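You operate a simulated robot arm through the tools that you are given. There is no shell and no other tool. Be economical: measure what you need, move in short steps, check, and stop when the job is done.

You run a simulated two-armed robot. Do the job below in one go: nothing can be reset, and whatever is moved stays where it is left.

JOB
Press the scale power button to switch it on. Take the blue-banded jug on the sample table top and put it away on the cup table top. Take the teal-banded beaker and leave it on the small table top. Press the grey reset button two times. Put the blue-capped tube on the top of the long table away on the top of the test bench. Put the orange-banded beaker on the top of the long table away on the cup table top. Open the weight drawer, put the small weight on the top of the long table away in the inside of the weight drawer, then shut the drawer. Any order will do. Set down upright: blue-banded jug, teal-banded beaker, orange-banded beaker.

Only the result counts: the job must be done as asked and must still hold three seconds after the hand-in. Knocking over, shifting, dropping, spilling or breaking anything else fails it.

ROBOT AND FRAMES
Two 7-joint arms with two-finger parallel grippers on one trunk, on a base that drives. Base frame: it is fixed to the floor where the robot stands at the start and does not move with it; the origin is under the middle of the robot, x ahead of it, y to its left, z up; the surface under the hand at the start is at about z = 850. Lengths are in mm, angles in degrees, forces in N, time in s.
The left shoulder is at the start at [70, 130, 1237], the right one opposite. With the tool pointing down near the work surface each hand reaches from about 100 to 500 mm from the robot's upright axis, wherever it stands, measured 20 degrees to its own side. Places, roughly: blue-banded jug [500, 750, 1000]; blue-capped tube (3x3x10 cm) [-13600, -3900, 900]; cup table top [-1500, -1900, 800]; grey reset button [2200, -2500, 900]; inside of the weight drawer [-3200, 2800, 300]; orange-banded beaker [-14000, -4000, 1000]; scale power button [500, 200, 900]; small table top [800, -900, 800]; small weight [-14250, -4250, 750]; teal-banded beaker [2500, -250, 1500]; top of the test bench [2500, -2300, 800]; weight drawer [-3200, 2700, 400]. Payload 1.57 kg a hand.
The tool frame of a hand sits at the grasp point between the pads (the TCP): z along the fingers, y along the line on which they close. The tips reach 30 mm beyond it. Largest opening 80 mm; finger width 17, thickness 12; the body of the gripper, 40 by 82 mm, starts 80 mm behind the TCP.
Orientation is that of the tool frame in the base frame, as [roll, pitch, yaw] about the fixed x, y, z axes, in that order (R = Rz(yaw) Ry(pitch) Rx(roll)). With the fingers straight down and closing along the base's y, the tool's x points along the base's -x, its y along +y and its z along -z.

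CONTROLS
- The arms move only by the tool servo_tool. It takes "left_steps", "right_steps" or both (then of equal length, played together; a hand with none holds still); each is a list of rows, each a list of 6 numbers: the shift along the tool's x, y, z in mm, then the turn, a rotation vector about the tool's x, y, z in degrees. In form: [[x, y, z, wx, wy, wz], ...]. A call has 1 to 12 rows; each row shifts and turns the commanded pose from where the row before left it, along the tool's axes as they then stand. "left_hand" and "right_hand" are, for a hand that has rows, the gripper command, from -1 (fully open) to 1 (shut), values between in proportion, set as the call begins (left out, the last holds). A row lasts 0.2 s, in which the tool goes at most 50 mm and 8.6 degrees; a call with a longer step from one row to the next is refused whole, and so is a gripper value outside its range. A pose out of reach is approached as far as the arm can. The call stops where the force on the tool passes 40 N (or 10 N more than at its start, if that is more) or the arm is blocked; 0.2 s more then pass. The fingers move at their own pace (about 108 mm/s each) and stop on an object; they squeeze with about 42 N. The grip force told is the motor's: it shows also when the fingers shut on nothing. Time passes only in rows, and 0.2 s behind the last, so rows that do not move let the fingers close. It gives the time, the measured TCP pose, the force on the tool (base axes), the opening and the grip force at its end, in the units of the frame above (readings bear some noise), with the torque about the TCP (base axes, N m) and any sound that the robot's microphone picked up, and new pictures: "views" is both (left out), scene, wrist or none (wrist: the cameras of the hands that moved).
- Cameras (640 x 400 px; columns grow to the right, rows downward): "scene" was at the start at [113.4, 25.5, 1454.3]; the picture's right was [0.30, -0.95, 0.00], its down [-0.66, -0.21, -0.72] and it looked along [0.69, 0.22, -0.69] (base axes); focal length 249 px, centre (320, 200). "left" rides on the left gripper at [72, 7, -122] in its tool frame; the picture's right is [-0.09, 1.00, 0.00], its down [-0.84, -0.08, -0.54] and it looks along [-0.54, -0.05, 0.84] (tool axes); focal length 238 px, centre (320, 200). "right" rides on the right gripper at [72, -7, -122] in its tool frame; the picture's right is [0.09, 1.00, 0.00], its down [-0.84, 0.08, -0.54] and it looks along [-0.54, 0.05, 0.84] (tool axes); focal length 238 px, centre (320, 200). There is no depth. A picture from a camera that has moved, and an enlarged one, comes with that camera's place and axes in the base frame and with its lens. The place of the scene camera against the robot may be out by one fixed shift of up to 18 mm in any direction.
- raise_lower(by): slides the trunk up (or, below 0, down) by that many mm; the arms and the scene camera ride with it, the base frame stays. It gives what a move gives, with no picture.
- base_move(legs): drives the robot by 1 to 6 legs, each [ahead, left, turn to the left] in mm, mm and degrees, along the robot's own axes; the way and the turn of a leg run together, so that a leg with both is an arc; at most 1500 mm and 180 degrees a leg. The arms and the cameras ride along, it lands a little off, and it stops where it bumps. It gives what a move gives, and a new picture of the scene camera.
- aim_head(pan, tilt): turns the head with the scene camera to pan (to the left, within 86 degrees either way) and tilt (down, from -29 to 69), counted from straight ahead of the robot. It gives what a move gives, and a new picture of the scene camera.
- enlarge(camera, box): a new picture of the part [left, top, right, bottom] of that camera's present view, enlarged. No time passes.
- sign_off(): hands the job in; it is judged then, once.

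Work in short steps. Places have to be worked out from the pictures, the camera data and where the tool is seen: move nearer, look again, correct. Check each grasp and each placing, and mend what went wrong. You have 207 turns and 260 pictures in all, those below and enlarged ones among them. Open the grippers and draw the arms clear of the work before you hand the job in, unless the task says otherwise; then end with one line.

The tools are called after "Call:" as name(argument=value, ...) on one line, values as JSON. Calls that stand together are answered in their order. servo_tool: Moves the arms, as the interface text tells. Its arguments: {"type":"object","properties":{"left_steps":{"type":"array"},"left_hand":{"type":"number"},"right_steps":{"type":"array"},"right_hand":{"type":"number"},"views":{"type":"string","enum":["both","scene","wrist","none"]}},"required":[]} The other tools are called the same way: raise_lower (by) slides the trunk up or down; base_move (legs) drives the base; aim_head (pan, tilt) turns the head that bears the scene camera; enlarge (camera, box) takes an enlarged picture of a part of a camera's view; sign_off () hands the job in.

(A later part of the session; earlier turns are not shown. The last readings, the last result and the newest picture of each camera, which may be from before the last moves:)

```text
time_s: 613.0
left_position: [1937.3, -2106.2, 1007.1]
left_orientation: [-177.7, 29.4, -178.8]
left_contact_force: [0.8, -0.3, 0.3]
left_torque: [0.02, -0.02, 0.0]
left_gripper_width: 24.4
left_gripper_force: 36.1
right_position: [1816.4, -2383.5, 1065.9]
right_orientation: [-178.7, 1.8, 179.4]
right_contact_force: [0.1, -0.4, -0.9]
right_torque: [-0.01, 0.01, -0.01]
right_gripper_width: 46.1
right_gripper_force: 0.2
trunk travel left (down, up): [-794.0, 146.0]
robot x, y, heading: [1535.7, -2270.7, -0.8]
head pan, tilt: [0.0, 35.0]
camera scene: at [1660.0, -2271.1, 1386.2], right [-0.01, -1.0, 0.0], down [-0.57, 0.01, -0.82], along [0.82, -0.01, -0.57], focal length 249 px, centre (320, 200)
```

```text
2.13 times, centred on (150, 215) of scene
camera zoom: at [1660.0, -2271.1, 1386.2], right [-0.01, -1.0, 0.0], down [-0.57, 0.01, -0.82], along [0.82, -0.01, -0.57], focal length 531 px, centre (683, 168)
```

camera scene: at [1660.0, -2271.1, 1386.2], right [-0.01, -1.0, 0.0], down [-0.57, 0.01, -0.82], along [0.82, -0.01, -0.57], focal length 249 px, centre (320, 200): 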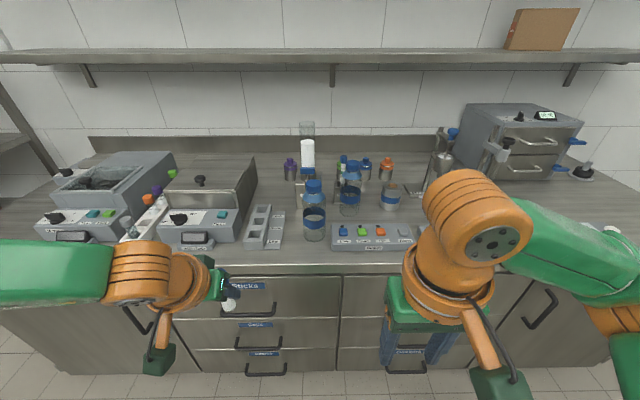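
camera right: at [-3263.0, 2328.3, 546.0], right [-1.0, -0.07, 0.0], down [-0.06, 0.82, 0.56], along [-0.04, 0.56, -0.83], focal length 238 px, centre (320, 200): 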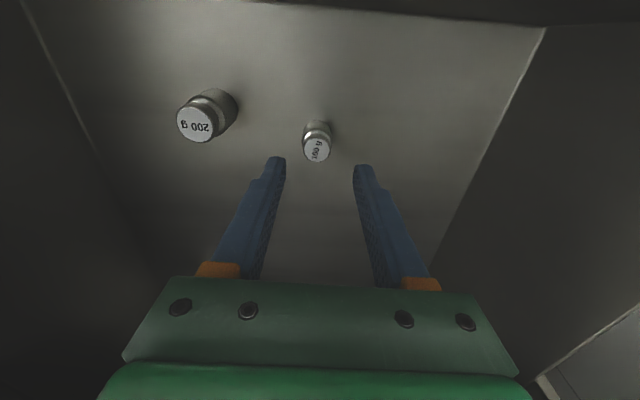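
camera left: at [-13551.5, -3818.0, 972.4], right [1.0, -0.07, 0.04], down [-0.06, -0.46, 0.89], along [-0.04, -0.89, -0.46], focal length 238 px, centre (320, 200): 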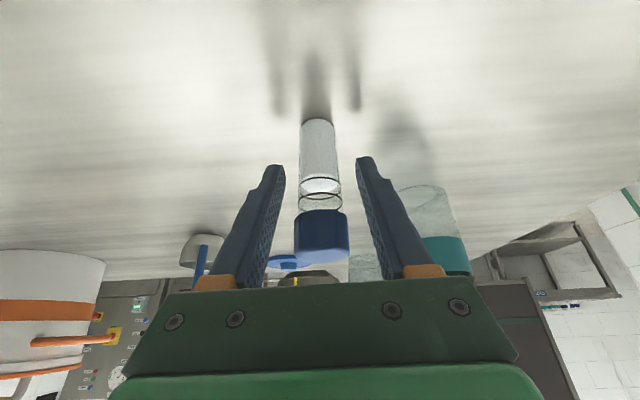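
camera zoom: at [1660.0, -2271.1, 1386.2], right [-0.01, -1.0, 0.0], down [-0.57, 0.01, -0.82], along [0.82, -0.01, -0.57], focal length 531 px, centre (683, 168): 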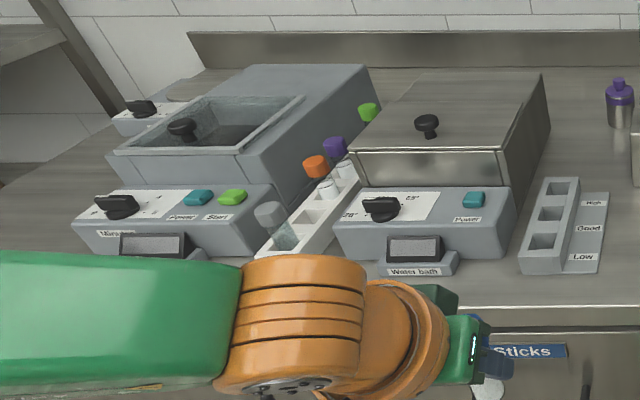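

The grey Reset on the "Result" console is at about [2213, -2525]. First put down the tube: a free spot lies right of the Flow console near [2200, -2940]. Drive right 835 mm and look.

Call:
base_move(legs=[[0, -835, 0.5]])

Call:
aim_head(pan=5, tilt=40)

Call:
enlarge(camera="left", box=[0, 0, 640, 400])

```text
time_s: 617.5
left_position: [1926.9, -2941.3, 1006.6]
left_orientation: [-177.5, 29.4, -178.2]
left_contact_force: [-0.6, 0.2, -0.5]
left_torque: [0.01, -0.03, -0.02]
left_gripper_width: 24.3
left_gripper_force: 36.6
right_position: [1809.0, -3218.9, 1066.6]
right_orientation: [-178.7, 1.7, 179.8]
right_contact_force: [-0.7, -0.1, -0.3]
right_torque: [0.0, -0.02, -0.03]
right_gripper_width: 45.8
right_gripper_force: 0.0
trunk travel left (down, up): [-794.0, 146.0]
robot x, y, heading: [1530.0, -3107.6, -0.2]
head pan, tilt: [0.0, 35.0]
camera scene: at [1651.7, -3108.2, 1386.2], right [-0.01, -1.0, 0.0], down [-0.57, 0.0, -0.82], along [0.82, -0.01, -0.57], focal length 249 px, centre (320, 200)
```

scene: 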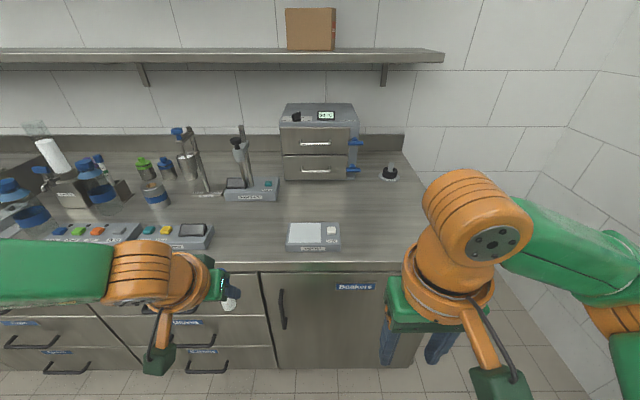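

```text
time_s: 618.1
left_position: [1927.2, -2942.4, 1008.2]
left_orientation: [-177.5, 29.4, -178.3]
left_contact_force: [0.3, 0.0, -0.3]
left_torque: [0.02, -0.03, -0.01]
left_gripper_width: 24.5
left_gripper_force: 36.1
right_position: [1809.5, -3219.5, 1066.2]
right_orientation: [-178.6, 1.8, 179.9]
right_contact_force: [0.1, 0.9, 0.0]
right_torque: [-0.01, 0.01, -0.03]
right_gripper_width: 46.3
right_gripper_force: 0.1
trunk travel left (down, up): [-794.0, 146.0]
robot x, y, heading: [1531.2, -3107.8, -0.2]
head pan, tilt: [5.0, 40.0]
camera scene: at [1648.3, -3101.6, 1378.7], right [0.08, -1.0, 0.0], down [-0.64, -0.05, -0.77], along [0.76, 0.06, -0.64], focal length 249 px, centre (320, 200)
```

scene: 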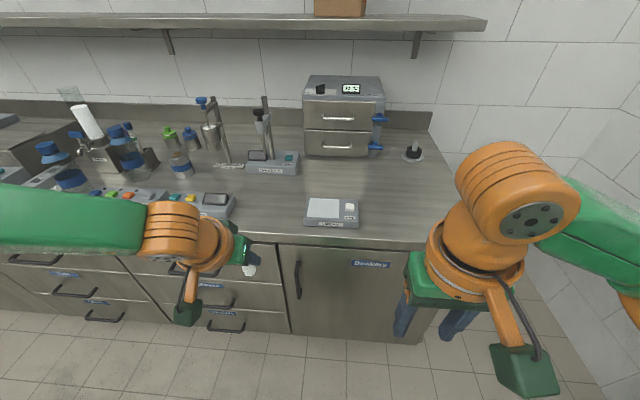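

```text
1.00 times, centred on (320, 200) of left (not enlarged: the box is as wide or as high as the picture)
camera zoom: at [1805.7, -2932.9, 1076.5], right [0.07, 1.0, 0.01], down [0.46, -0.04, 0.89], along [0.88, -0.06, -0.46], focal length 238 px, centre (320, 200)
```

zoom: 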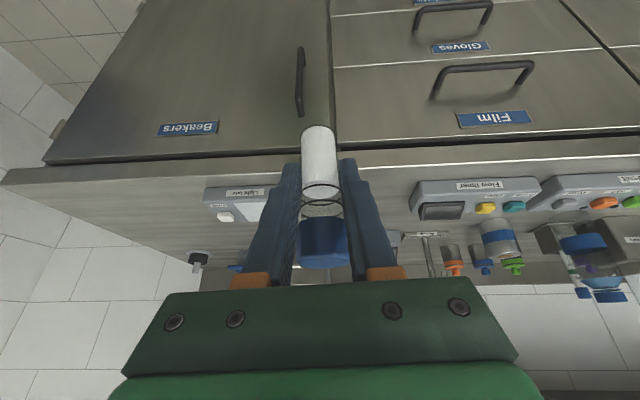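

Free gap spans y -3060…-2785. Drive ahead 280 and lower to near the surface.

Call:
base_move(legs=[[275, 0, 0]])

Call:
raise_lower(by=-92)

Call:
enlarge(camera="left", box=[0, 0, 640, 400])

```text
time_s: 620.0
left_position: [2198.9, -2944.0, 1007.3]
left_orientation: [-177.5, 29.5, -178.3]
left_contact_force: [-0.1, 0.1, 1.0]
left_torque: [-0.03, 0.02, 0.02]
left_gripper_width: 24.1
left_gripper_force: 36.7
right_position: [2080.4, -3222.5, 1066.5]
right_orientation: [-178.7, 1.9, 179.8]
right_contact_force: [-0.7, -0.2, 0.2]
right_torque: [0.0, 0.01, 0.0]
right_gripper_width: 46.1
right_gripper_force: 0.1
trunk travel left (down, up): [-794.0, 146.0]
robot x, y, heading: [1801.6, -3109.4, -0.3]
head pan, tilt: [5.0, 40.0]
camera scene: at [1918.4, -3103.4, 1378.9], right [0.08, -1.0, 0.0], down [-0.64, -0.05, -0.77], along [0.76, 0.06, -0.64], focal length 249 px, centre (320, 200)
```

scene: 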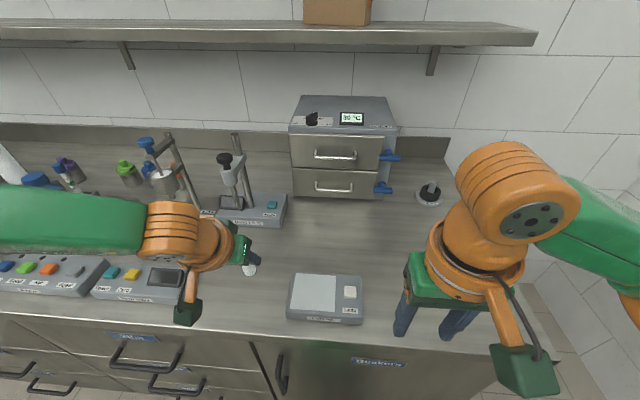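

```text
time_s: 621.3
left_position: [2200.5, -2943.0, 914.7]
left_orientation: [-177.6, 29.4, -178.4]
left_contact_force: [-0.4, -0.5, -0.6]
left_torque: [0.0, -0.02, 0.02]
left_gripper_width: 24.1
left_gripper_force: 36.6
right_position: [2080.6, -3221.5, 974.8]
right_orientation: [-178.7, 1.8, 179.8]
right_contact_force: [0.3, 0.3, -0.4]
right_torque: [0.02, -0.05, 0.01]
right_gripper_width: 45.9
right_gripper_force: 0.1
trunk travel left (down, up): [-702.0, 238.0]
robot x, y, heading: [1804.4, -3109.8, -0.4]
head pan, tilt: [5.0, 40.0]
```

```text
1.00 times, centred on (320, 200) of left (not enlarged: the box is as wide or as high as the picture)
camera zoom: at [2078.2, -2934.8, 984.5], right [0.07, 1.0, 0.01], down [0.46, -0.04, 0.89], along [0.88, -0.06, -0.46], focal length 238 px, centre (320, 200)
```

zoom: 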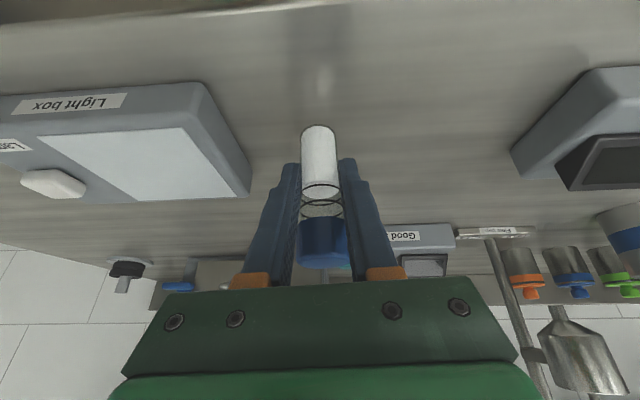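

Good clearance all round. Lower in fine steps until contact. For pitch 30°, straight down is tool x 0.5, z 0.87 per mm.

Call:
servo_tool(left_steps=[[1.5, 0, 2.6, 0, 0, 0], [1.5, 0, 2.6, 0, 0, 0], [1, 0, 1.7, 0, 0, 0], [1, 0, 1.7, 0, 0, 0], [1, 0, 1.7, 0, 0, 0]], views="none")

```text
time_s: 622.5
left_position: [2198.7, -2943.8, 902.6]
left_orientation: [-177.6, 29.5, -178.4]
left_contact_force: [0.6, 0.8, -1.3]
left_torque: [0.0, -0.01, 0.01]
left_gripper_width: 24.2
left_gripper_force: 36.2
right_position: [2081.5, -3221.4, 973.5]
right_orientation: [-178.7, 1.8, 179.8]
right_contact_force: [0.7, -0.1, 0.5]
right_torque: [0.01, 0.02, 0.02]
right_gripper_width: 46.2
right_gripper_force: 0.1
trunk travel left (down, up): [-702.0, 238.0]
robot x, y, heading: [1801.6, -3108.9, -0.5]
head pan, tilt: [5.0, 40.0]
```

Call:
servo_tool(left_steps=[[0.8, 0, 1.3, 0, 0, 0], [0.8, 0, 1.3, 0, 0, 0], [0.8, 0, 1.3, 0, 0, 0], [0.8, 0, 1.3, 0, 0, 0]], views="wrist")

```text
time_s: 623.5
left_position: [2198.3, -2945.2, 899.9]
left_orientation: [-177.6, 29.8, -178.4]
left_contact_force: [5.8, -0.6, 21.9]
left_torque: [0.1, -0.39, -0.02]
left_gripper_width: 24.6
left_gripper_force: 36.5
right_position: [2079.7, -3223.6, 974.8]
right_orientation: [-178.7, 1.9, 179.8]
right_contact_force: [-0.7, -0.3, 0.5]
right_torque: [0.02, -0.03, -0.01]
right_gripper_width: 46.2
right_gripper_force: 0.1
trunk travel left (down, up): [-702.0, 238.0]
robot x, y, heading: [1800.3, -3111.8, -0.2]
head pan, tilt: [5.0, 40.0]
camera left: at [2076.2, -2936.9, 968.6], right [0.07, 1.0, 0.01], down [0.46, -0.04, 0.89], along [0.89, -0.06, -0.46], focal length 238 px, centre (320, 200)
```

left: 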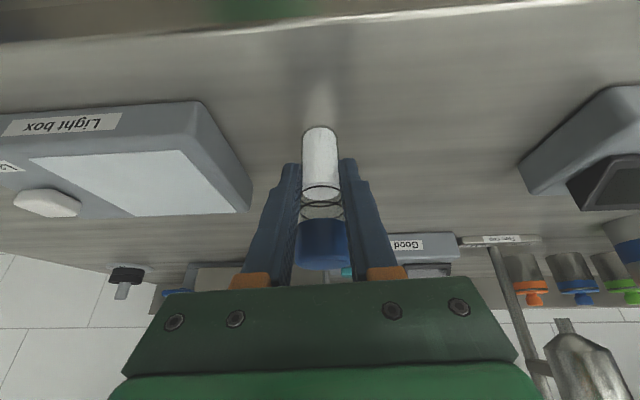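

Contact. Release gently to 50 mm and withdraw along the fingers.

Call:
servo_tool(left_steps=[[-0.5, 0, -0.9, 0, 0, 0], [0, 0, 0, 0, 0, 0]], left_hand=-0.2, views="none")

Call:
servo_tool(left_steps=[[0, 0, -20, 0, 0, 0], [0, 0, -30, 0, 0, 0], [0, 0, -35, 0, 0, 0], [0, 0, -30, 0, 0, 0]], views="wrist")

```text
time_s: 624.1
left_position: [2197.3, -2944.8, 898.8]
left_orientation: [-177.6, 29.3, -178.3]
left_contact_force: [0.0, -0.1, 0.5]
left_torque: [0.02, -0.04, 0.0]
left_gripper_width: 48.1
left_gripper_force: 0.2
right_position: [2080.3, -3222.2, 973.3]
right_orientation: [-178.7, 1.8, 179.8]
right_contact_force: [-0.5, 0.0, 0.5]
right_torque: [0.0, 0.04, -0.01]
right_gripper_width: 45.9
right_gripper_force: 0.1
trunk travel left (down, up): [-702.0, 238.0]
robot x, y, heading: [1798.6, -3110.9, -0.4]
head pan, tilt: [5.0, 40.0]
```

```text
time_s: 625.1
left_position: [2142.1, -2937.9, 997.2]
left_orientation: [-177.5, 29.4, -178.3]
left_contact_force: [0.0, -0.2, 0.1]
left_torque: [0.04, -0.06, 0.02]
left_gripper_width: 48.0
left_gripper_force: 0.0
right_position: [2080.8, -3221.2, 974.2]
right_orientation: [-178.7, 1.9, 179.8]
right_contact_force: [0.0, -0.4, -0.2]
right_torque: [0.03, 0.01, 0.04]
right_gripper_width: 45.8
right_gripper_force: 0.0
trunk travel left (down, up): [-702.0, 238.0]
robot x, y, heading: [1801.7, -3111.2, -0.3]
head pan, tilt: [5.0, 40.0]
camera left: at [2020.1, -2930.1, 1067.3], right [0.07, 1.0, 0.01], down [0.46, -0.04, 0.89], along [0.88, -0.06, -0.46], focal length 238 px, centre (320, 200)
```

left: 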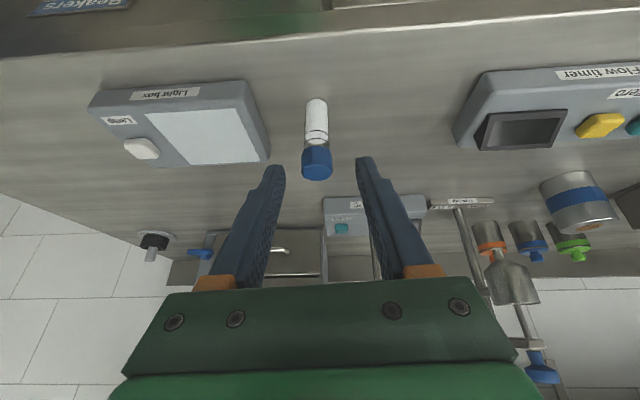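

Tube stands on the bench. Close the left hand, back off 100 and move left 413 toward the Reset button.

Call:
base_move(legs=[[-100, 0, 0], [0, 413, 0.3]])

Call:
servo_tool(left_steps=[[0, 0, 0, 0, 0, 0], [0, 0, 0, 0, 0, 0]], left_hand=1, views="wrist")

```text
time_s: 628.4
left_position: [2038.1, -2524.2, 997.1]
left_orientation: [-177.6, 29.4, -177.5]
left_contact_force: [0.3, 0.1, -0.2]
left_torque: [-0.02, 0.02, -0.02]
left_gripper_width: 48.1
left_gripper_force: 0.1
right_position: [1980.6, -2806.7, 975.0]
right_orientation: [-178.8, 1.8, -179.4]
right_contact_force: [-1.3, -0.2, -0.2]
right_torque: [-0.02, 0.01, -0.02]
right_gripper_width: 46.1
right_gripper_force: 0.1
trunk travel left (down, up): [-702.0, 238.0]
robot x, y, heading: [1700.0, -2698.7, 0.4]
head pan, tilt: [5.0, 40.0]
camera scene: at [1818.2, -2691.7, 1286.7], right [0.1, -1.0, 0.0], down [-0.64, -0.06, -0.77], along [0.76, 0.07, -0.64], focal length 249 px, centre (320, 200)
```

scene: 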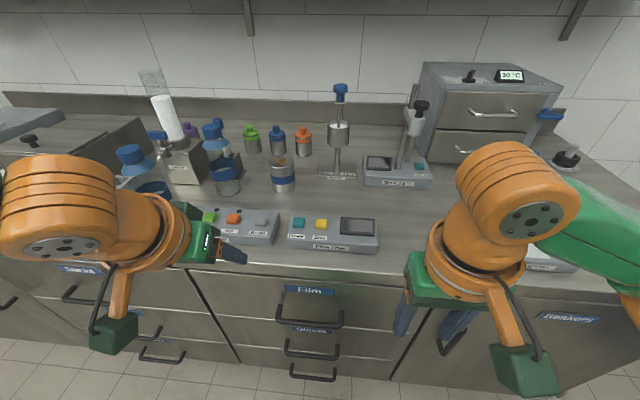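

```text
time_s: 629.0
left_position: [2037.9, -2522.5, 997.3]
left_orientation: [-177.6, 29.3, -177.5]
left_contact_force: [-0.3, 0.2, -0.1]
left_torque: [-0.01, -0.01, 0.01]
left_gripper_width: 0.1
left_gripper_force: 21.3
right_position: [1981.3, -2807.8, 975.0]
right_orientation: [-178.7, 1.9, -179.3]
right_contact_force: [0.6, 0.3, 0.0]
right_torque: [-0.02, 0.02, -0.02]
right_gripper_width: 45.9
right_gripper_force: 0.0
trunk travel left (down, up): [-702.0, 238.0]
robot x, y, heading: [1694.6, -2700.1, 0.6]
head pan, tilt: [5.0, 40.0]
camera left: at [1916.5, -2516.3, 1066.8], right [0.06, 1.0, 0.01], down [0.46, -0.03, 0.89], along [0.88, -0.05, -0.46], focal length 238 px, centre (320, 200)
```

left: 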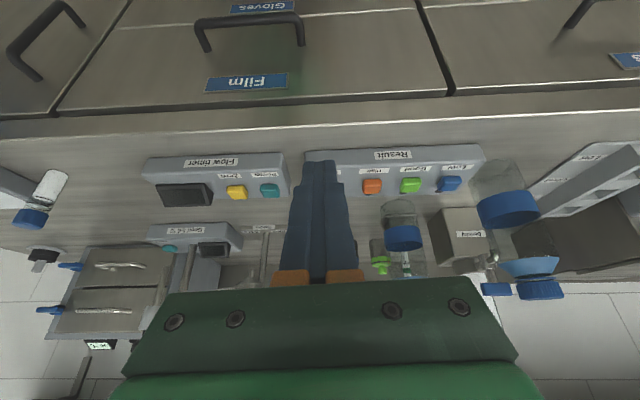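

Reset lies about [2212, -2526], under my fingertips' line. Drive ahead 150, then come down above it and look.

Call:
base_move(legs=[[150, 0, 0]])

Call:
servo_tool(left_steps=[[11, -3, 26, 0, 0, 0], [11, 0, 26, 0, 0, 0]], views="wrist")

Call:
enlarge(camera="scene", box=[120, 180, 340, 320])

```text
time_s: 630.4
left_position: [2188.2, -2521.7, 996.8]
left_orientation: [-177.6, 29.5, -177.6]
left_contact_force: [0.7, -0.7, -0.3]
left_torque: [0.0, 0.04, -0.01]
left_gripper_width: 0.1
left_gripper_force: 21.4
right_position: [2131.0, -2805.9, 973.4]
right_orientation: [-178.7, 1.9, -179.4]
right_contact_force: [-1.1, 0.2, 0.3]
right_torque: [0.02, -0.03, 0.01]
right_gripper_width: 46.1
right_gripper_force: 0.0
trunk travel left (down, up): [-702.0, 238.0]
robot x, y, heading: [1848.3, -2697.2, 0.3]
head pan, tilt: [5.0, 40.0]
camera scene: at [1967.2, -2689.7, 1286.9], right [0.09, -1.0, 0.0], down [-0.64, -0.06, -0.77], along [0.76, 0.07, -0.64], focal length 249 px, centre (320, 200)
```

scene: 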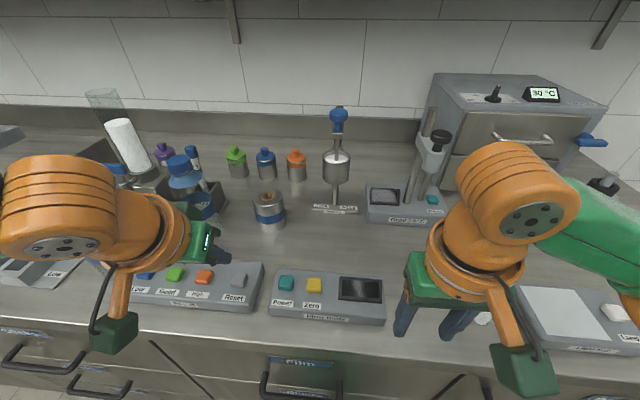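

```text
time_s: 631.0
left_position: [2197.8, -2526.4, 941.5]
left_orientation: [-177.5, 29.3, -177.5]
left_contact_force: [-0.3, 0.9, 0.1]
left_torque: [0.0, 0.0, 0.02]
left_gripper_width: 0.0
left_gripper_force: 20.9
right_position: [2130.7, -2807.6, 973.7]
right_orientation: [-178.7, 1.8, -179.5]
right_contact_force: [0.6, 0.3, 0.1]
right_torque: [-0.04, -0.02, -0.02]
right_gripper_width: 45.9
right_gripper_force: 0.1
trunk travel left (down, up): [-702.0, 238.0]
robot x, y, heading: [1852.4, -2695.8, 0.4]
head pan, tilt: [5.0, 40.0]
camera left: at [2075.5, -2519.3, 1010.7], right [0.06, 1.0, 0.01], down [0.46, -0.03, 0.89], along [0.88, -0.05, -0.47], focal length 238 px, centre (320, 200)
```

left: 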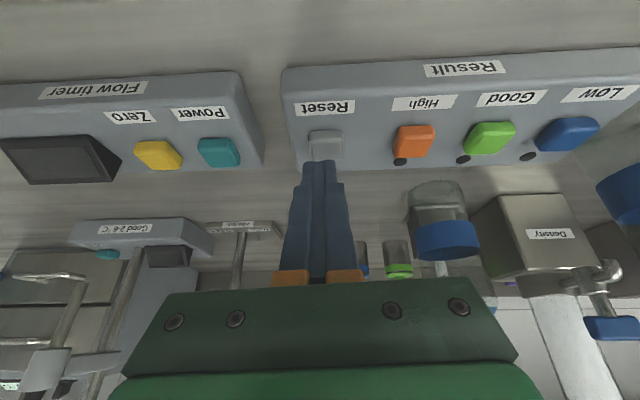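

```text
2.86 times, centred on (230, 250) of scene
camera zoom: at [1970.0, -2689.6, 1286.6], right [0.09, -1.0, 0.0], down [-0.64, -0.06, -0.77], along [0.76, 0.07, -0.64], focal length 711 px, centre (577, 57)
```

zoom: 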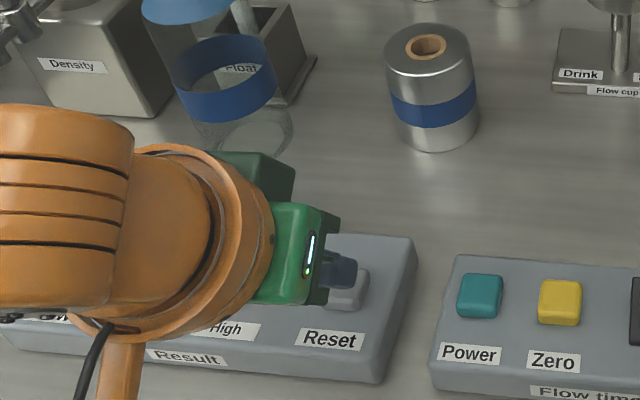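

Tip is nearly above Reset; shift 4 mm left and 5 mm forward, then press straight down in small steps until the click.

Call:
servo_tool(left_steps=[[-4.5, 4, 2.5, 0, 0, 0], [3, 0, 5.2, 0, 0, 0], [2.5, 0, 4.3, 0, 0, 0], [2, 0, 3.5, 0, 0, 0], [1.5, 0, 2.6, 0, 0, 0], [1.5, 0, 2.6, 0, 0, 0], [1.5, 0, 2.6, 0, 0, 0], [1.5, 0, 2.6, 0, 0, 0]], views="wrist")

```text
time_s: 632.8
left_position: [2201.4, -2524.5, 916.5]
left_orientation: [-177.6, 29.9, -177.6]
left_contact_force: [8.3, 8.1, 30.9]
left_torque: [0.24, -0.53, 0.05]
left_gripper_width: 0.0
left_gripper_force: 21.2
right_position: [2130.4, -2806.3, 975.3]
right_orientation: [-178.7, 2.0, -179.4]
right_contact_force: [0.3, -0.3, 0.6]
right_torque: [0.0, 0.02, -0.03]
right_gripper_width: 45.8
right_gripper_force: 0.1
trunk travel left (down, up): [-702.0, 238.0]
robot x, y, heading: [1850.3, -2698.1, 0.4]
head pan, tilt: [5.0, 40.0]
heard: click
camera left: at [2078.5, -2517.0, 985.8], right [0.06, 1.0, 0.01], down [0.46, -0.04, 0.89], along [0.89, -0.05, -0.46], focal length 238 px, centre (320, 200)
```

left: 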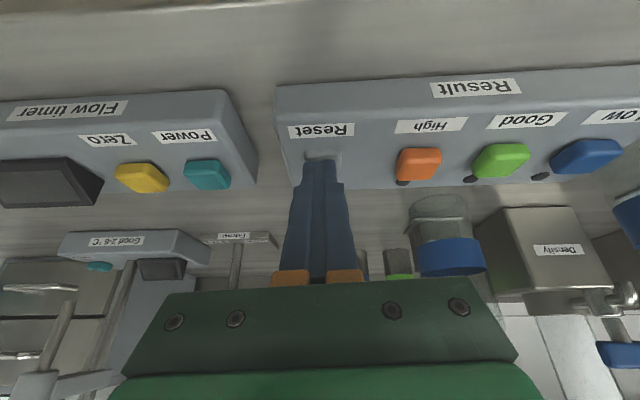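

One click. Raise 20 mm, pause, then press the same way once more.

Call:
servo_tool(left_steps=[[-5, 0, -8.7, 0, 0, 0], [-5, 0, -8.7, 0, 0, 0], [0, 0, 0, 0, 0, 0], [0, 0, 0, 0, 0, 0]], views="none")

Call:
servo_tool(left_steps=[[3, 0, 5.2, 0, 0, 0], [2, 0, 3.5, 0, 0, 0], [1.5, 0, 2.6, 0, 0, 0], [1.5, 0, 2.6, 0, 0, 0], [2, 0, 3.5, 0, 0, 0]], views="none")

```text
time_s: 633.8
left_position: [2201.7, -2523.4, 934.2]
left_orientation: [-177.6, 29.4, -177.6]
left_contact_force: [0.0, -0.2, -0.7]
left_torque: [-0.03, -0.02, 0.0]
left_gripper_width: 0.0
left_gripper_force: 21.3
right_position: [2131.6, -2806.4, 975.1]
right_orientation: [-178.7, 1.7, -179.4]
right_contact_force: [-0.2, 0.1, -1.0]
right_torque: [0.01, 0.01, 0.03]
right_gripper_width: 46.0
right_gripper_force: 0.1
trunk travel left (down, up): [-702.0, 238.0]
robot x, y, heading: [1847.2, -2699.7, 0.5]
head pan, tilt: [5.0, 40.0]
```

```text
time_s: 635.0
left_position: [2201.7, -2524.9, 917.0]
left_orientation: [-177.6, 29.9, -177.6]
left_contact_force: [9.6, 6.9, 34.1]
left_torque: [0.22, -0.53, 0.03]
left_gripper_width: 0.0
left_gripper_force: 21.5
right_position: [2130.3, -2805.6, 974.5]
right_orientation: [-178.6, 2.0, -179.4]
right_contact_force: [-0.2, -0.6, 1.3]
right_torque: [0.01, 0.0, 0.02]
right_gripper_width: 46.0
right_gripper_force: 0.0
trunk travel left (down, up): [-702.0, 238.0]
robot x, y, heading: [1847.4, -2700.5, 0.2]
head pan, tilt: [5.0, 40.0]
heard: click
```

Second click heard. Raise, back off and drive north toward the rack with the teal beaker.

Call:
servo_tool(left_steps=[[-6, 0, -10, 0, 0, 0], [0, 0, -40, 0, 0, 0], [0, 0, -40, 0, 0, 0]], views="none")

Call:
base_move(legs=[[-350, 0, 0], [0, 1200, 0], [0, 1150, 0]])

Call:
aim_head(pan=0, tilt=5)

```text
time_s: 635.8
left_position: [2160.6, -2523.5, 995.6]
left_orientation: [-177.7, 29.5, -177.7]
left_contact_force: [-0.3, 0.3, 0.4]
left_torque: [0.01, -0.01, 0.02]
left_gripper_width: 0.0
left_gripper_force: 21.5
right_position: [2130.5, -2805.7, 974.5]
right_orientation: [-178.7, 1.8, -179.4]
right_contact_force: [0.4, 0.0, 0.2]
right_torque: [0.02, 0.0, 0.01]
right_gripper_width: 46.2
right_gripper_force: 0.1
trunk travel left (down, up): [-702.0, 238.0]
robot x, y, heading: [1849.6, -2698.0, 0.4]
head pan, tilt: [5.0, 40.0]
```

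```text
time_s: 649.2
left_position: [1763.5, -160.4, 996.2]
left_orientation: [-177.7, 29.4, -176.4]
left_contact_force: [0.3, 0.0, 0.3]
left_torque: [0.05, -0.02, 0.01]
left_gripper_width: 0.0
left_gripper_force: 20.7
right_position: [1739.4, -443.5, 973.0]
right_orientation: [-178.6, 1.8, -178.2]
right_contact_force: [-0.2, -0.8, 0.6]
right_torque: [0.02, 0.0, 0.02]
right_gripper_width: 46.0
right_gripper_force: 0.0
trunk travel left (down, up): [-702.0, 238.0]
robot x, y, heading: [1453.7, -342.4, 1.7]
head pan, tilt: [5.0, 40.0]
camera scene: at [1574.8, -330.1, 1286.7], right [0.11, -0.99, 0.0], down [-0.64, -0.07, -0.77], along [0.76, 0.09, -0.64], focal length 249 px, centre (320, 200)
```

scene: 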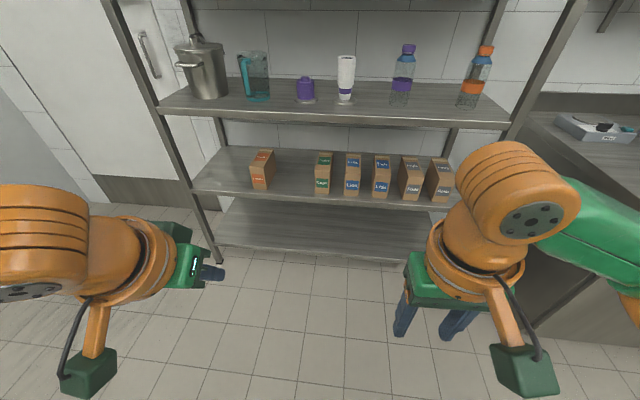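

```text
time_s: 650.2
left_position: [1764.7, -159.5, 993.7]
left_orientation: [-177.6, 29.4, -176.4]
left_contact_force: [-0.4, -0.6, -0.3]
left_torque: [0.0, 0.03, 0.01]
left_gripper_width: 0.2
left_gripper_force: 21.0
right_position: [1739.6, -443.0, 973.4]
right_orientation: [-178.6, 1.7, -178.2]
right_contact_force: [0.6, -0.9, -0.3]
right_torque: [-0.01, 0.01, 0.04]
right_gripper_width: 45.7
right_gripper_force: 0.1
trunk travel left (down, up): [-702.0, 238.0]
robot x, y, heading: [1452.2, -346.1, 1.8]
head pan, tilt: [0.0, 5.0]
camera scene: at [1582.1, -337.0, 1342.3], right [0.03, -1.0, 0.0], down [-0.09, 0.0, -1.0], along [1.0, 0.03, -0.09], focal length 249 px, centre (320, 200)
```

scene: 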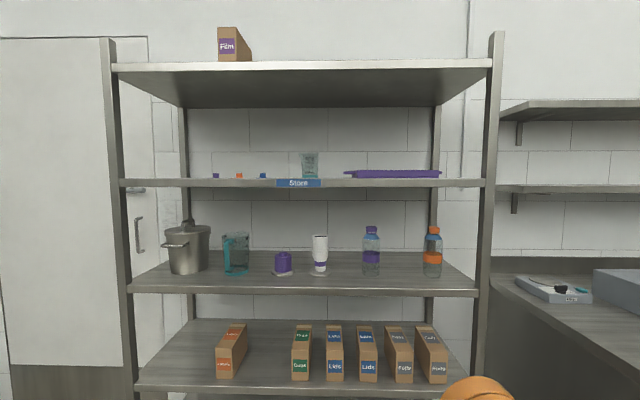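

The beaker stands on the "Store" shelf; zoom in on it.

Call:
enlarge(camera="scene", box=[250, 130, 370, 200])

Call:
raise_lower(by=238)

Call:
aim_head(pan=0, tilt=15)

Call:
enlarge(camera="scene", box=[240, 130, 390, 250])

```text
5.33 times, centred on (310, 165) of scene
camera zoom: at [1582.1, -337.0, 1342.3], right [0.03, -1.0, 0.0], down [-0.09, 0.0, -1.0], along [1.0, 0.03, -0.09], focal length 1327 px, centre (373, 387)
```

zoom: 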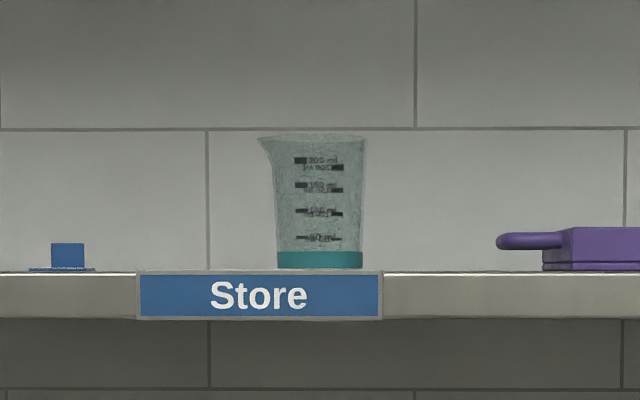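

```text
time_s: 652.7
left_position: [1764.3, -159.5, 1232.4]
left_orientation: [-177.6, 29.4, -176.5]
left_contact_force: [0.8, -0.5, -0.5]
left_torque: [0.02, 0.01, -0.02]
left_gripper_width: 0.0
left_gripper_force: 21.1
right_position: [1738.3, -443.7, 1212.8]
right_orientation: [-178.6, 1.8, -178.2]
right_contact_force: [0.4, -0.2, 1.1]
right_torque: [0.01, -0.02, 0.0]
right_gripper_width: 46.0
right_gripper_force: 0.1
trunk travel left (down, up): [-940.0, 0.0]
robot x, y, heading: [1456.5, -343.3, 1.5]
head pan, tilt: [0.0, 5.0]
```

```text
time_s: 653.4
left_position: [1764.6, -158.2, 1233.8]
left_orientation: [-177.7, 29.4, -176.5]
left_contact_force: [-0.5, 0.2, 0.0]
left_torque: [-0.01, 0.0, 0.01]
left_gripper_width: 0.0
left_gripper_force: 21.6
right_position: [1740.0, -443.5, 1212.0]
right_orientation: [-178.6, 1.8, -178.2]
right_contact_force: [0.1, -0.6, -0.2]
right_torque: [-0.02, 0.03, -0.02]
right_gripper_width: 45.9
right_gripper_force: 0.0
trunk travel left (down, up): [-940.0, 0.0]
robot x, y, heading: [1453.3, -340.7, 1.6]
head pan, tilt: [0.0, 15.0]
camera scene: at [1583.8, -336.9, 1564.2], right [0.03, -1.0, 0.0], down [-0.26, -0.01, -0.97], along [0.97, 0.03, -0.26], focal length 249 px, centre (320, 200)
```

scene: 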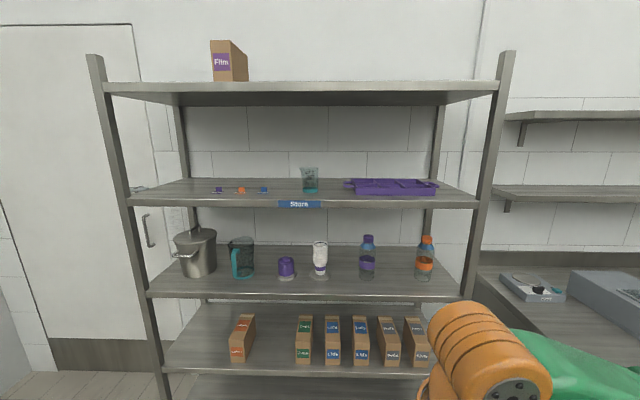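

```text
3.33 times, centred on (315, 190) of scene
camera zoom: at [1583.8, -336.9, 1564.2], right [0.03, -1.0, 0.0], down [-0.26, -0.01, -0.97], along [0.97, 0.03, -0.26], focal length 829 px, centre (337, 233)
```

zoom: 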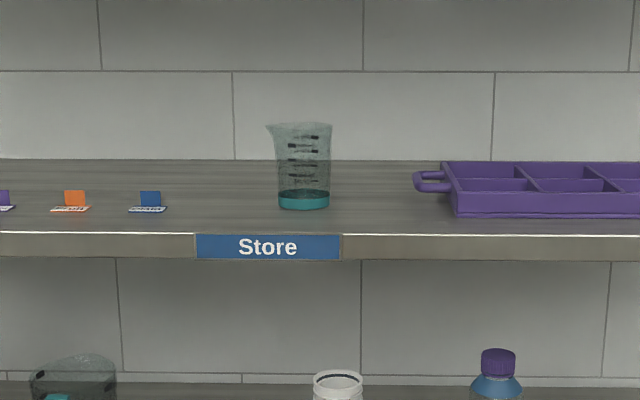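

Teal beaker at about [2548, -268] on the shelf (z ≈ 1345, front edge x ≈ 2402). Pitch the left hand to 45° and raise it to z ≈ 1390.

Call:
servo_tool(left_steps=[[-30, 0, 10, 0, 0, 0], [-30, 0, 10, 0, -7.8, 0], [-35, 0, -5, 0, -7.8, 0], [-35, 0, -12, 0, 0, 0], [-35, 0, -12, 0, 0, 0], [-20, 0, -14, 0, 0, 0]], left_hand=-1, views="scene")

```text
time_s: 654.8
left_position: [1887.6, -149.7, 1360.2]
left_orientation: [-177.0, 44.9, -175.5]
left_contact_force: [0.6, 1.4, -0.1]
left_torque: [-0.01, 0.0, 0.0]
left_gripper_width: 80.0
left_gripper_force: 0.1
right_position: [1739.1, -442.7, 1211.4]
right_orientation: [-178.6, 1.9, -178.2]
right_contact_force: [0.0, -0.1, -0.7]
right_torque: [0.0, 0.0, 0.04]
right_gripper_width: 45.9
right_gripper_force: 0.0
trunk travel left (down, up): [-940.0, 0.0]
robot x, y, heading: [1455.1, -340.1, 1.4]
head pan, tilt: [0.0, 15.0]
camera scene: at [1583.7, -337.2, 1564.2], right [0.03, -1.0, 0.0], down [-0.26, -0.01, -0.97], along [0.97, 0.03, -0.26], focal length 249 px, centre (320, 200)
```

scene: 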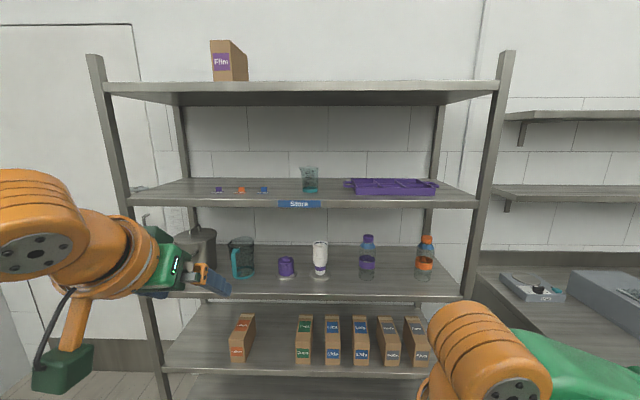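

Reach is fine. Raise 30 more, square up the heading, shift right, and approach so the fingers are just before the shelf.

Call:
servo_tool(left_steps=[[-10, 0, -10, 0, 0, 0], [-11, 0, -11, 0, 0, 0]], views="none")

Call:
base_move(legs=[[0, 0, -4.5], [0, -80, 0], [430, 0, 0]])

Call:
enlarge(camera="left", box=[0, 0, 640, 400])

```text
time_s: 655.4
left_position: [1888.3, -148.6, 1392.4]
left_orientation: [-177.0, 44.9, -175.5]
left_contact_force: [0.1, -0.3, -0.8]
left_torque: [0.02, 0.04, 0.0]
left_gripper_width: 79.9
left_gripper_force: 0.0
right_position: [1739.3, -443.9, 1211.6]
right_orientation: [-178.7, 1.8, -178.1]
right_contact_force: [0.1, -0.8, 1.8]
right_torque: [-0.01, 0.0, -0.01]
right_gripper_width: 45.9
right_gripper_force: 0.0
trunk travel left (down, up): [-940.0, 0.0]
robot x, y, heading: [1458.2, -342.0, 1.7]
head pan, tilt: [0.0, 15.0]
```

```text
time_s: 659.2
left_position: [2328.2, -280.3, 1393.0]
left_orientation: [-177.1, 45.1, -179.6]
left_contact_force: [-0.7, 0.1, -0.5]
left_torque: [-0.01, -0.03, 0.02]
left_gripper_width: 80.0
left_gripper_force: 0.1
right_position: [2159.5, -563.5, 1212.2]
right_orientation: [-178.7, 1.8, 177.6]
right_contact_force: [-0.5, -0.5, -0.5]
right_torque: [-0.02, -0.01, 0.03]
right_gripper_width: 46.1
right_gripper_force: 0.1
trunk travel left (down, up): [-940.0, 0.0]
robot x, y, heading: [1882.3, -442.7, -2.7]
head pan, tilt: [0.0, 15.0]
camera scene: at [2010.5, -448.1, 1564.5], right [-0.04, -1.0, 0.0], down [-0.26, 0.01, -0.97], along [0.97, -0.04, -0.26], focal length 249 px, centre (320, 200)
```

scene: 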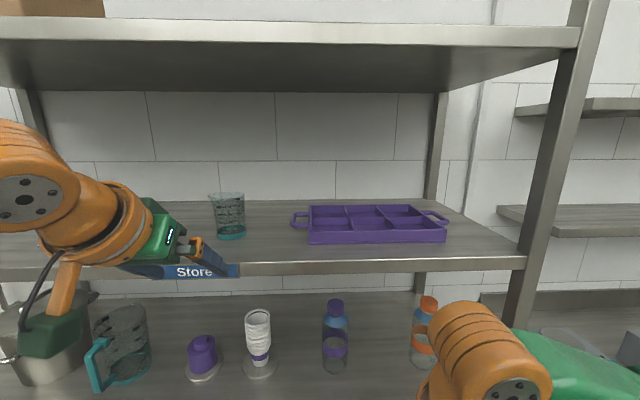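

```text
1.00 times, centred on (320, 200) of left (not enlarged: the box is as wide or as high as the picture)
camera zoom: at [2192.6, -267.9, 1426.3], right [0.1, 1.0, 0.03], down [0.2, -0.05, 0.98], along [0.97, -0.09, -0.21], focal length 238 px, centre (320, 200)
```

zoom: 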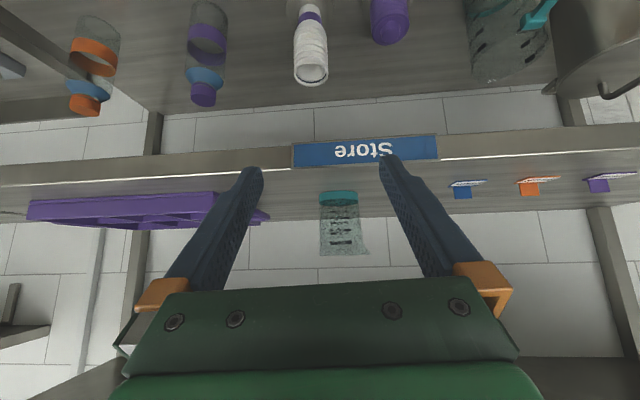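

Beaker base at [2533, -271, 1345]. Shift 9 mm left and drive ahead 185 with the fingers straddling it.

Call:
servo_tool(left_steps=[[0, 9, 0, 0, 0, 0]], views="none")

Call:
base_move(legs=[[110, 5, 0]])

Call:
enlarge(camera="left", box=[0, 0, 640, 400])

```text
time_s: 659.6
left_position: [2332.8, -271.2, 1390.7]
left_orientation: [-176.9, 44.9, -179.6]
left_contact_force: [0.2, 0.0, -0.2]
left_torque: [0.02, 0.01, 0.01]
left_gripper_width: 79.9
left_gripper_force: 0.0
right_position: [2162.2, -564.2, 1211.0]
right_orientation: [-178.7, 1.7, 177.6]
right_contact_force: [0.6, -0.2, -0.3]
right_torque: [0.0, 0.03, 0.04]
right_gripper_width: 45.9
right_gripper_force: 0.0
trunk travel left (down, up): [-940.0, 0.0]
robot x, y, heading: [1885.6, -441.6, -2.6]
head pan, tilt: [0.0, 15.0]
```

```text
time_s: 660.8
left_position: [2433.0, -270.5, 1393.1]
left_orientation: [-177.1, 45.4, -179.5]
left_contact_force: [-0.9, 0.1, -0.4]
left_torque: [-0.01, -0.07, 0.01]
left_gripper_width: 80.0
left_gripper_force: 0.0
right_position: [2263.4, -564.4, 1213.2]
right_orientation: [-178.7, 2.3, 177.7]
right_contact_force: [-0.8, 1.0, -0.3]
right_torque: [0.04, -0.06, 0.0]
right_gripper_width: 46.1
right_gripper_force: 0.1
trunk travel left (down, up): [-940.0, 0.0]
robot x, y, heading: [1995.2, -443.2, -2.4]
head pan, tilt: [0.0, 15.0]
camera scene: at [2113.4, -448.0, 1565.2], right [-0.04, -1.0, 0.0], down [-0.25, 0.01, -0.97], along [0.97, -0.04, -0.25], focal length 249 px, centre (320, 200)
```

scene: 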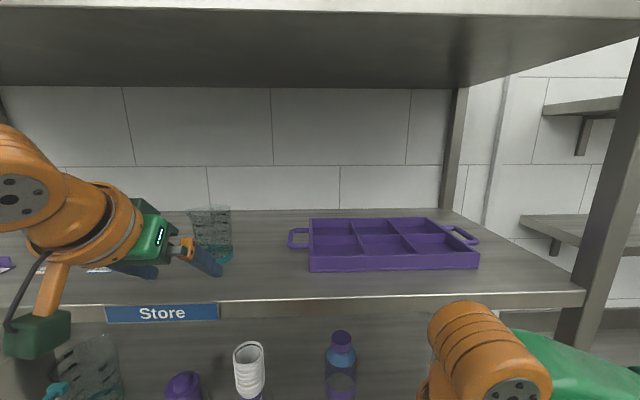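

```text
1.00 times, centred on (320, 200) of left (not enlarged: the box is as wide or as high as the picture)
camera zoom: at [2296.1, -258.5, 1427.3], right [0.09, 1.0, 0.03], down [0.2, -0.05, 0.98], along [0.98, -0.09, -0.2], focal length 238 px, centre (320, 200)
```

zoom: 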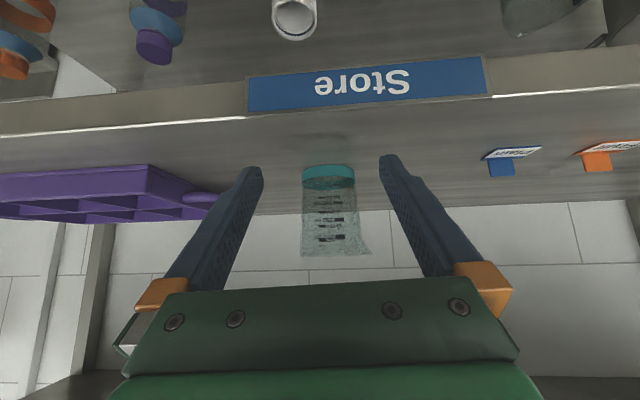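

Aligned. Advance another 80, then look again.

Call:
base_move(legs=[[82, 0, 0]])

Call:
enlarge(camera="left", box=[0, 0, 640, 400])

```text
time_s: 661.9
left_position: [2513.1, -274.3, 1394.5]
left_orientation: [-176.9, 45.4, -179.5]
left_contact_force: [-0.4, 0.2, 0.5]
left_torque: [0.01, -0.04, -0.03]
left_gripper_width: 80.2
left_gripper_force: 0.0
right_position: [2343.9, -567.3, 1213.3]
right_orientation: [-178.8, 2.2, 177.7]
right_contact_force: [-1.7, 0.8, -0.5]
right_torque: [-0.01, -0.06, 0.01]
right_gripper_width: 46.3
right_gripper_force: 0.0
trunk travel left (down, up): [-940.0, 0.0]
robot x, y, heading: [2079.9, -446.5, -2.7]
head pan, tilt: [0.0, 15.0]
camera scene: at [2194.0, -450.8, 1565.4], right [-0.04, -1.0, 0.0], down [-0.25, 0.01, -0.97], along [0.97, -0.04, -0.25], focal length 249 px, centre (320, 200)
```

scene: 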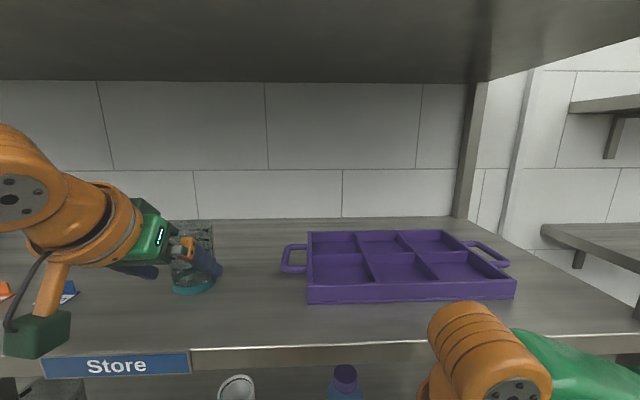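

```text
1.00 times, centred on (320, 200) of left (not enlarged: the box is as wide or as high as the picture)
camera zoom: at [2376.8, -261.4, 1427.8], right [0.09, 1.0, 0.03], down [0.2, -0.05, 0.98], along [0.98, -0.09, -0.2], focal length 238 px, centre (320, 200)
```

zoom: 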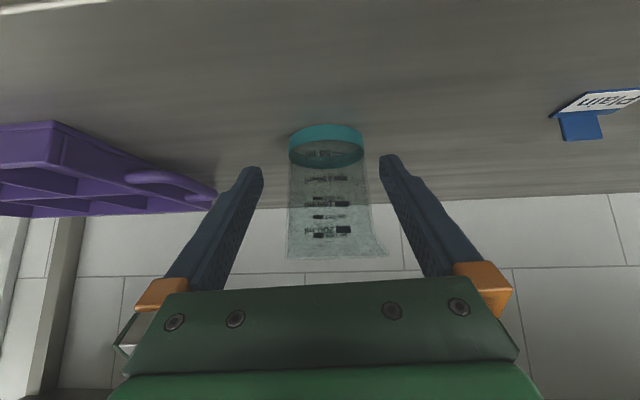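

Base centre at [2551, -271]. Drive 26 mm more, then a final arm move down-forward, and close.

Call:
base_move(legs=[[27, 0, 0]])

Call:
servo_tool(left_steps=[[1, 2, 9, 0, 0, 0], [1, 0, 8, 0, 0, 0]], views="wrist")

```text
time_s: 662.7
left_position: [2543.5, -275.5, 1393.6]
left_orientation: [-177.0, 45.4, -179.5]
left_contact_force: [-0.9, 0.2, 0.6]
left_torque: [0.01, -0.05, -0.03]
left_gripper_width: 79.7
left_gripper_force: 0.1
right_position: [2374.7, -567.2, 1213.0]
right_orientation: [-178.7, 2.1, 177.7]
right_contact_force: [-1.2, 0.5, -0.5]
right_torque: [-0.01, -0.02, -0.05]
right_gripper_width: 46.0
right_gripper_force: 0.0
trunk travel left (down, up): [-940.0, 0.0]
robot x, y, heading: [2103.1, -447.2, -2.3]
head pan, tilt: [0.0, 15.0]
camera scene: at [2224.8, -452.2, 1565.0], right [-0.04, -1.0, 0.0], down [-0.25, 0.01, -0.97], along [0.97, -0.04, -0.25], focal length 249 px, centre (320, 200)
```

scene: 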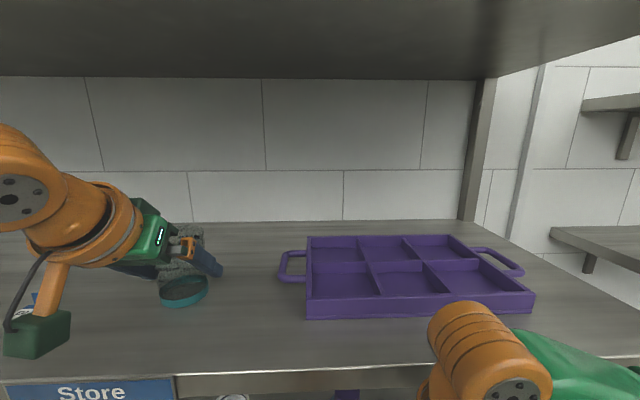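

```text
time_s: 663.3
left_position: [2559.6, -273.7, 1377.6]
left_orientation: [-176.8, 45.0, -179.6]
left_contact_force: [0.2, -0.2, 0.0]
left_torque: [-0.02, -0.02, -0.01]
left_gripper_width: 80.0
left_gripper_force: 0.0
right_position: [2379.6, -567.7, 1212.0]
right_orientation: [-178.6, 1.8, 177.8]
right_contact_force: [-0.5, -0.4, -0.8]
right_torque: [0.01, 0.01, 0.0]
right_gripper_width: 45.9
right_gripper_force: 0.0
trunk travel left (down, up): [-940.0, 0.0]
robot x, y, heading: [2100.5, -445.1, -2.1]
head pan, tilt: [0.0, 15.0]
camera left: at [2424.3, -261.5, 1411.8], right [0.09, 1.0, 0.03], down [0.21, -0.05, 0.98], along [0.97, -0.09, -0.21], focal length 238 px, centre (320, 200)
```

left: 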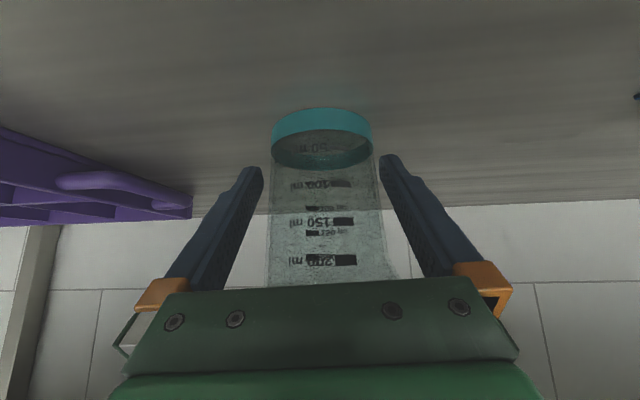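

Geometry matches the earlier good grasp. Close and lift.

Call:
servo_tool(left_steps=[[0, 0, 0, 0, 0, 0], [0, 0, 0, 0, 0, 0], [0, 0, 0, 0, 0, 0]], left_hand=1, views="none")

Call:
servo_tool(left_steps=[[-10, 0, -10, 0, 0, 0], [-14, 0, -14, 0, 0, 0]], views="wrist")

```text
time_s: 664.1
left_position: [2559.6, -274.0, 1376.8]
left_orientation: [-177.1, 45.1, -179.6]
left_contact_force: [0.2, 0.0, 3.9]
left_torque: [-0.13, 0.01, 0.02]
left_gripper_width: 62.7
left_gripper_force: 42.0
right_position: [2380.3, -569.5, 1211.5]
right_orientation: [-178.7, 1.9, 177.8]
right_contact_force: [-0.2, 0.2, 0.0]
right_torque: [-0.03, 0.02, 0.04]
right_gripper_width: 45.8
right_gripper_force: 0.1
trunk travel left (down, up): [-940.0, 0.0]
robot x, y, heading: [2103.2, -444.1, -2.4]
head pan, tilt: [0.0, 15.0]
```

```text
time_s: 664.7
left_position: [2561.5, -273.3, 1412.3]
left_orientation: [-176.9, 45.2, -179.5]
left_contact_force: [-0.2, -0.6, 0.1]
left_torque: [-0.02, 0.0, 0.01]
left_gripper_width: 62.6
left_gripper_force: 42.0
right_position: [2380.9, -569.4, 1210.9]
right_orientation: [-178.7, 1.8, 177.8]
right_contact_force: [0.3, -0.3, 1.1]
right_torque: [0.0, 0.01, -0.03]
right_gripper_width: 46.0
right_gripper_force: 0.1
trunk travel left (down, up): [-940.0, 0.0]
robot x, y, heading: [2101.5, -449.0, -2.4]
head pan, tilt: [0.0, 15.0]
camera left: at [2424.9, -261.3, 1445.6], right [0.09, 1.0, 0.03], down [0.21, -0.05, 0.98], along [0.97, -0.09, -0.21], focal length 238 px, centre (320, 200)
```

left: 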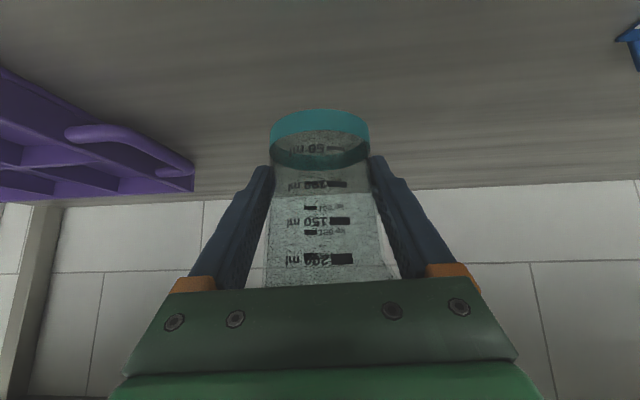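

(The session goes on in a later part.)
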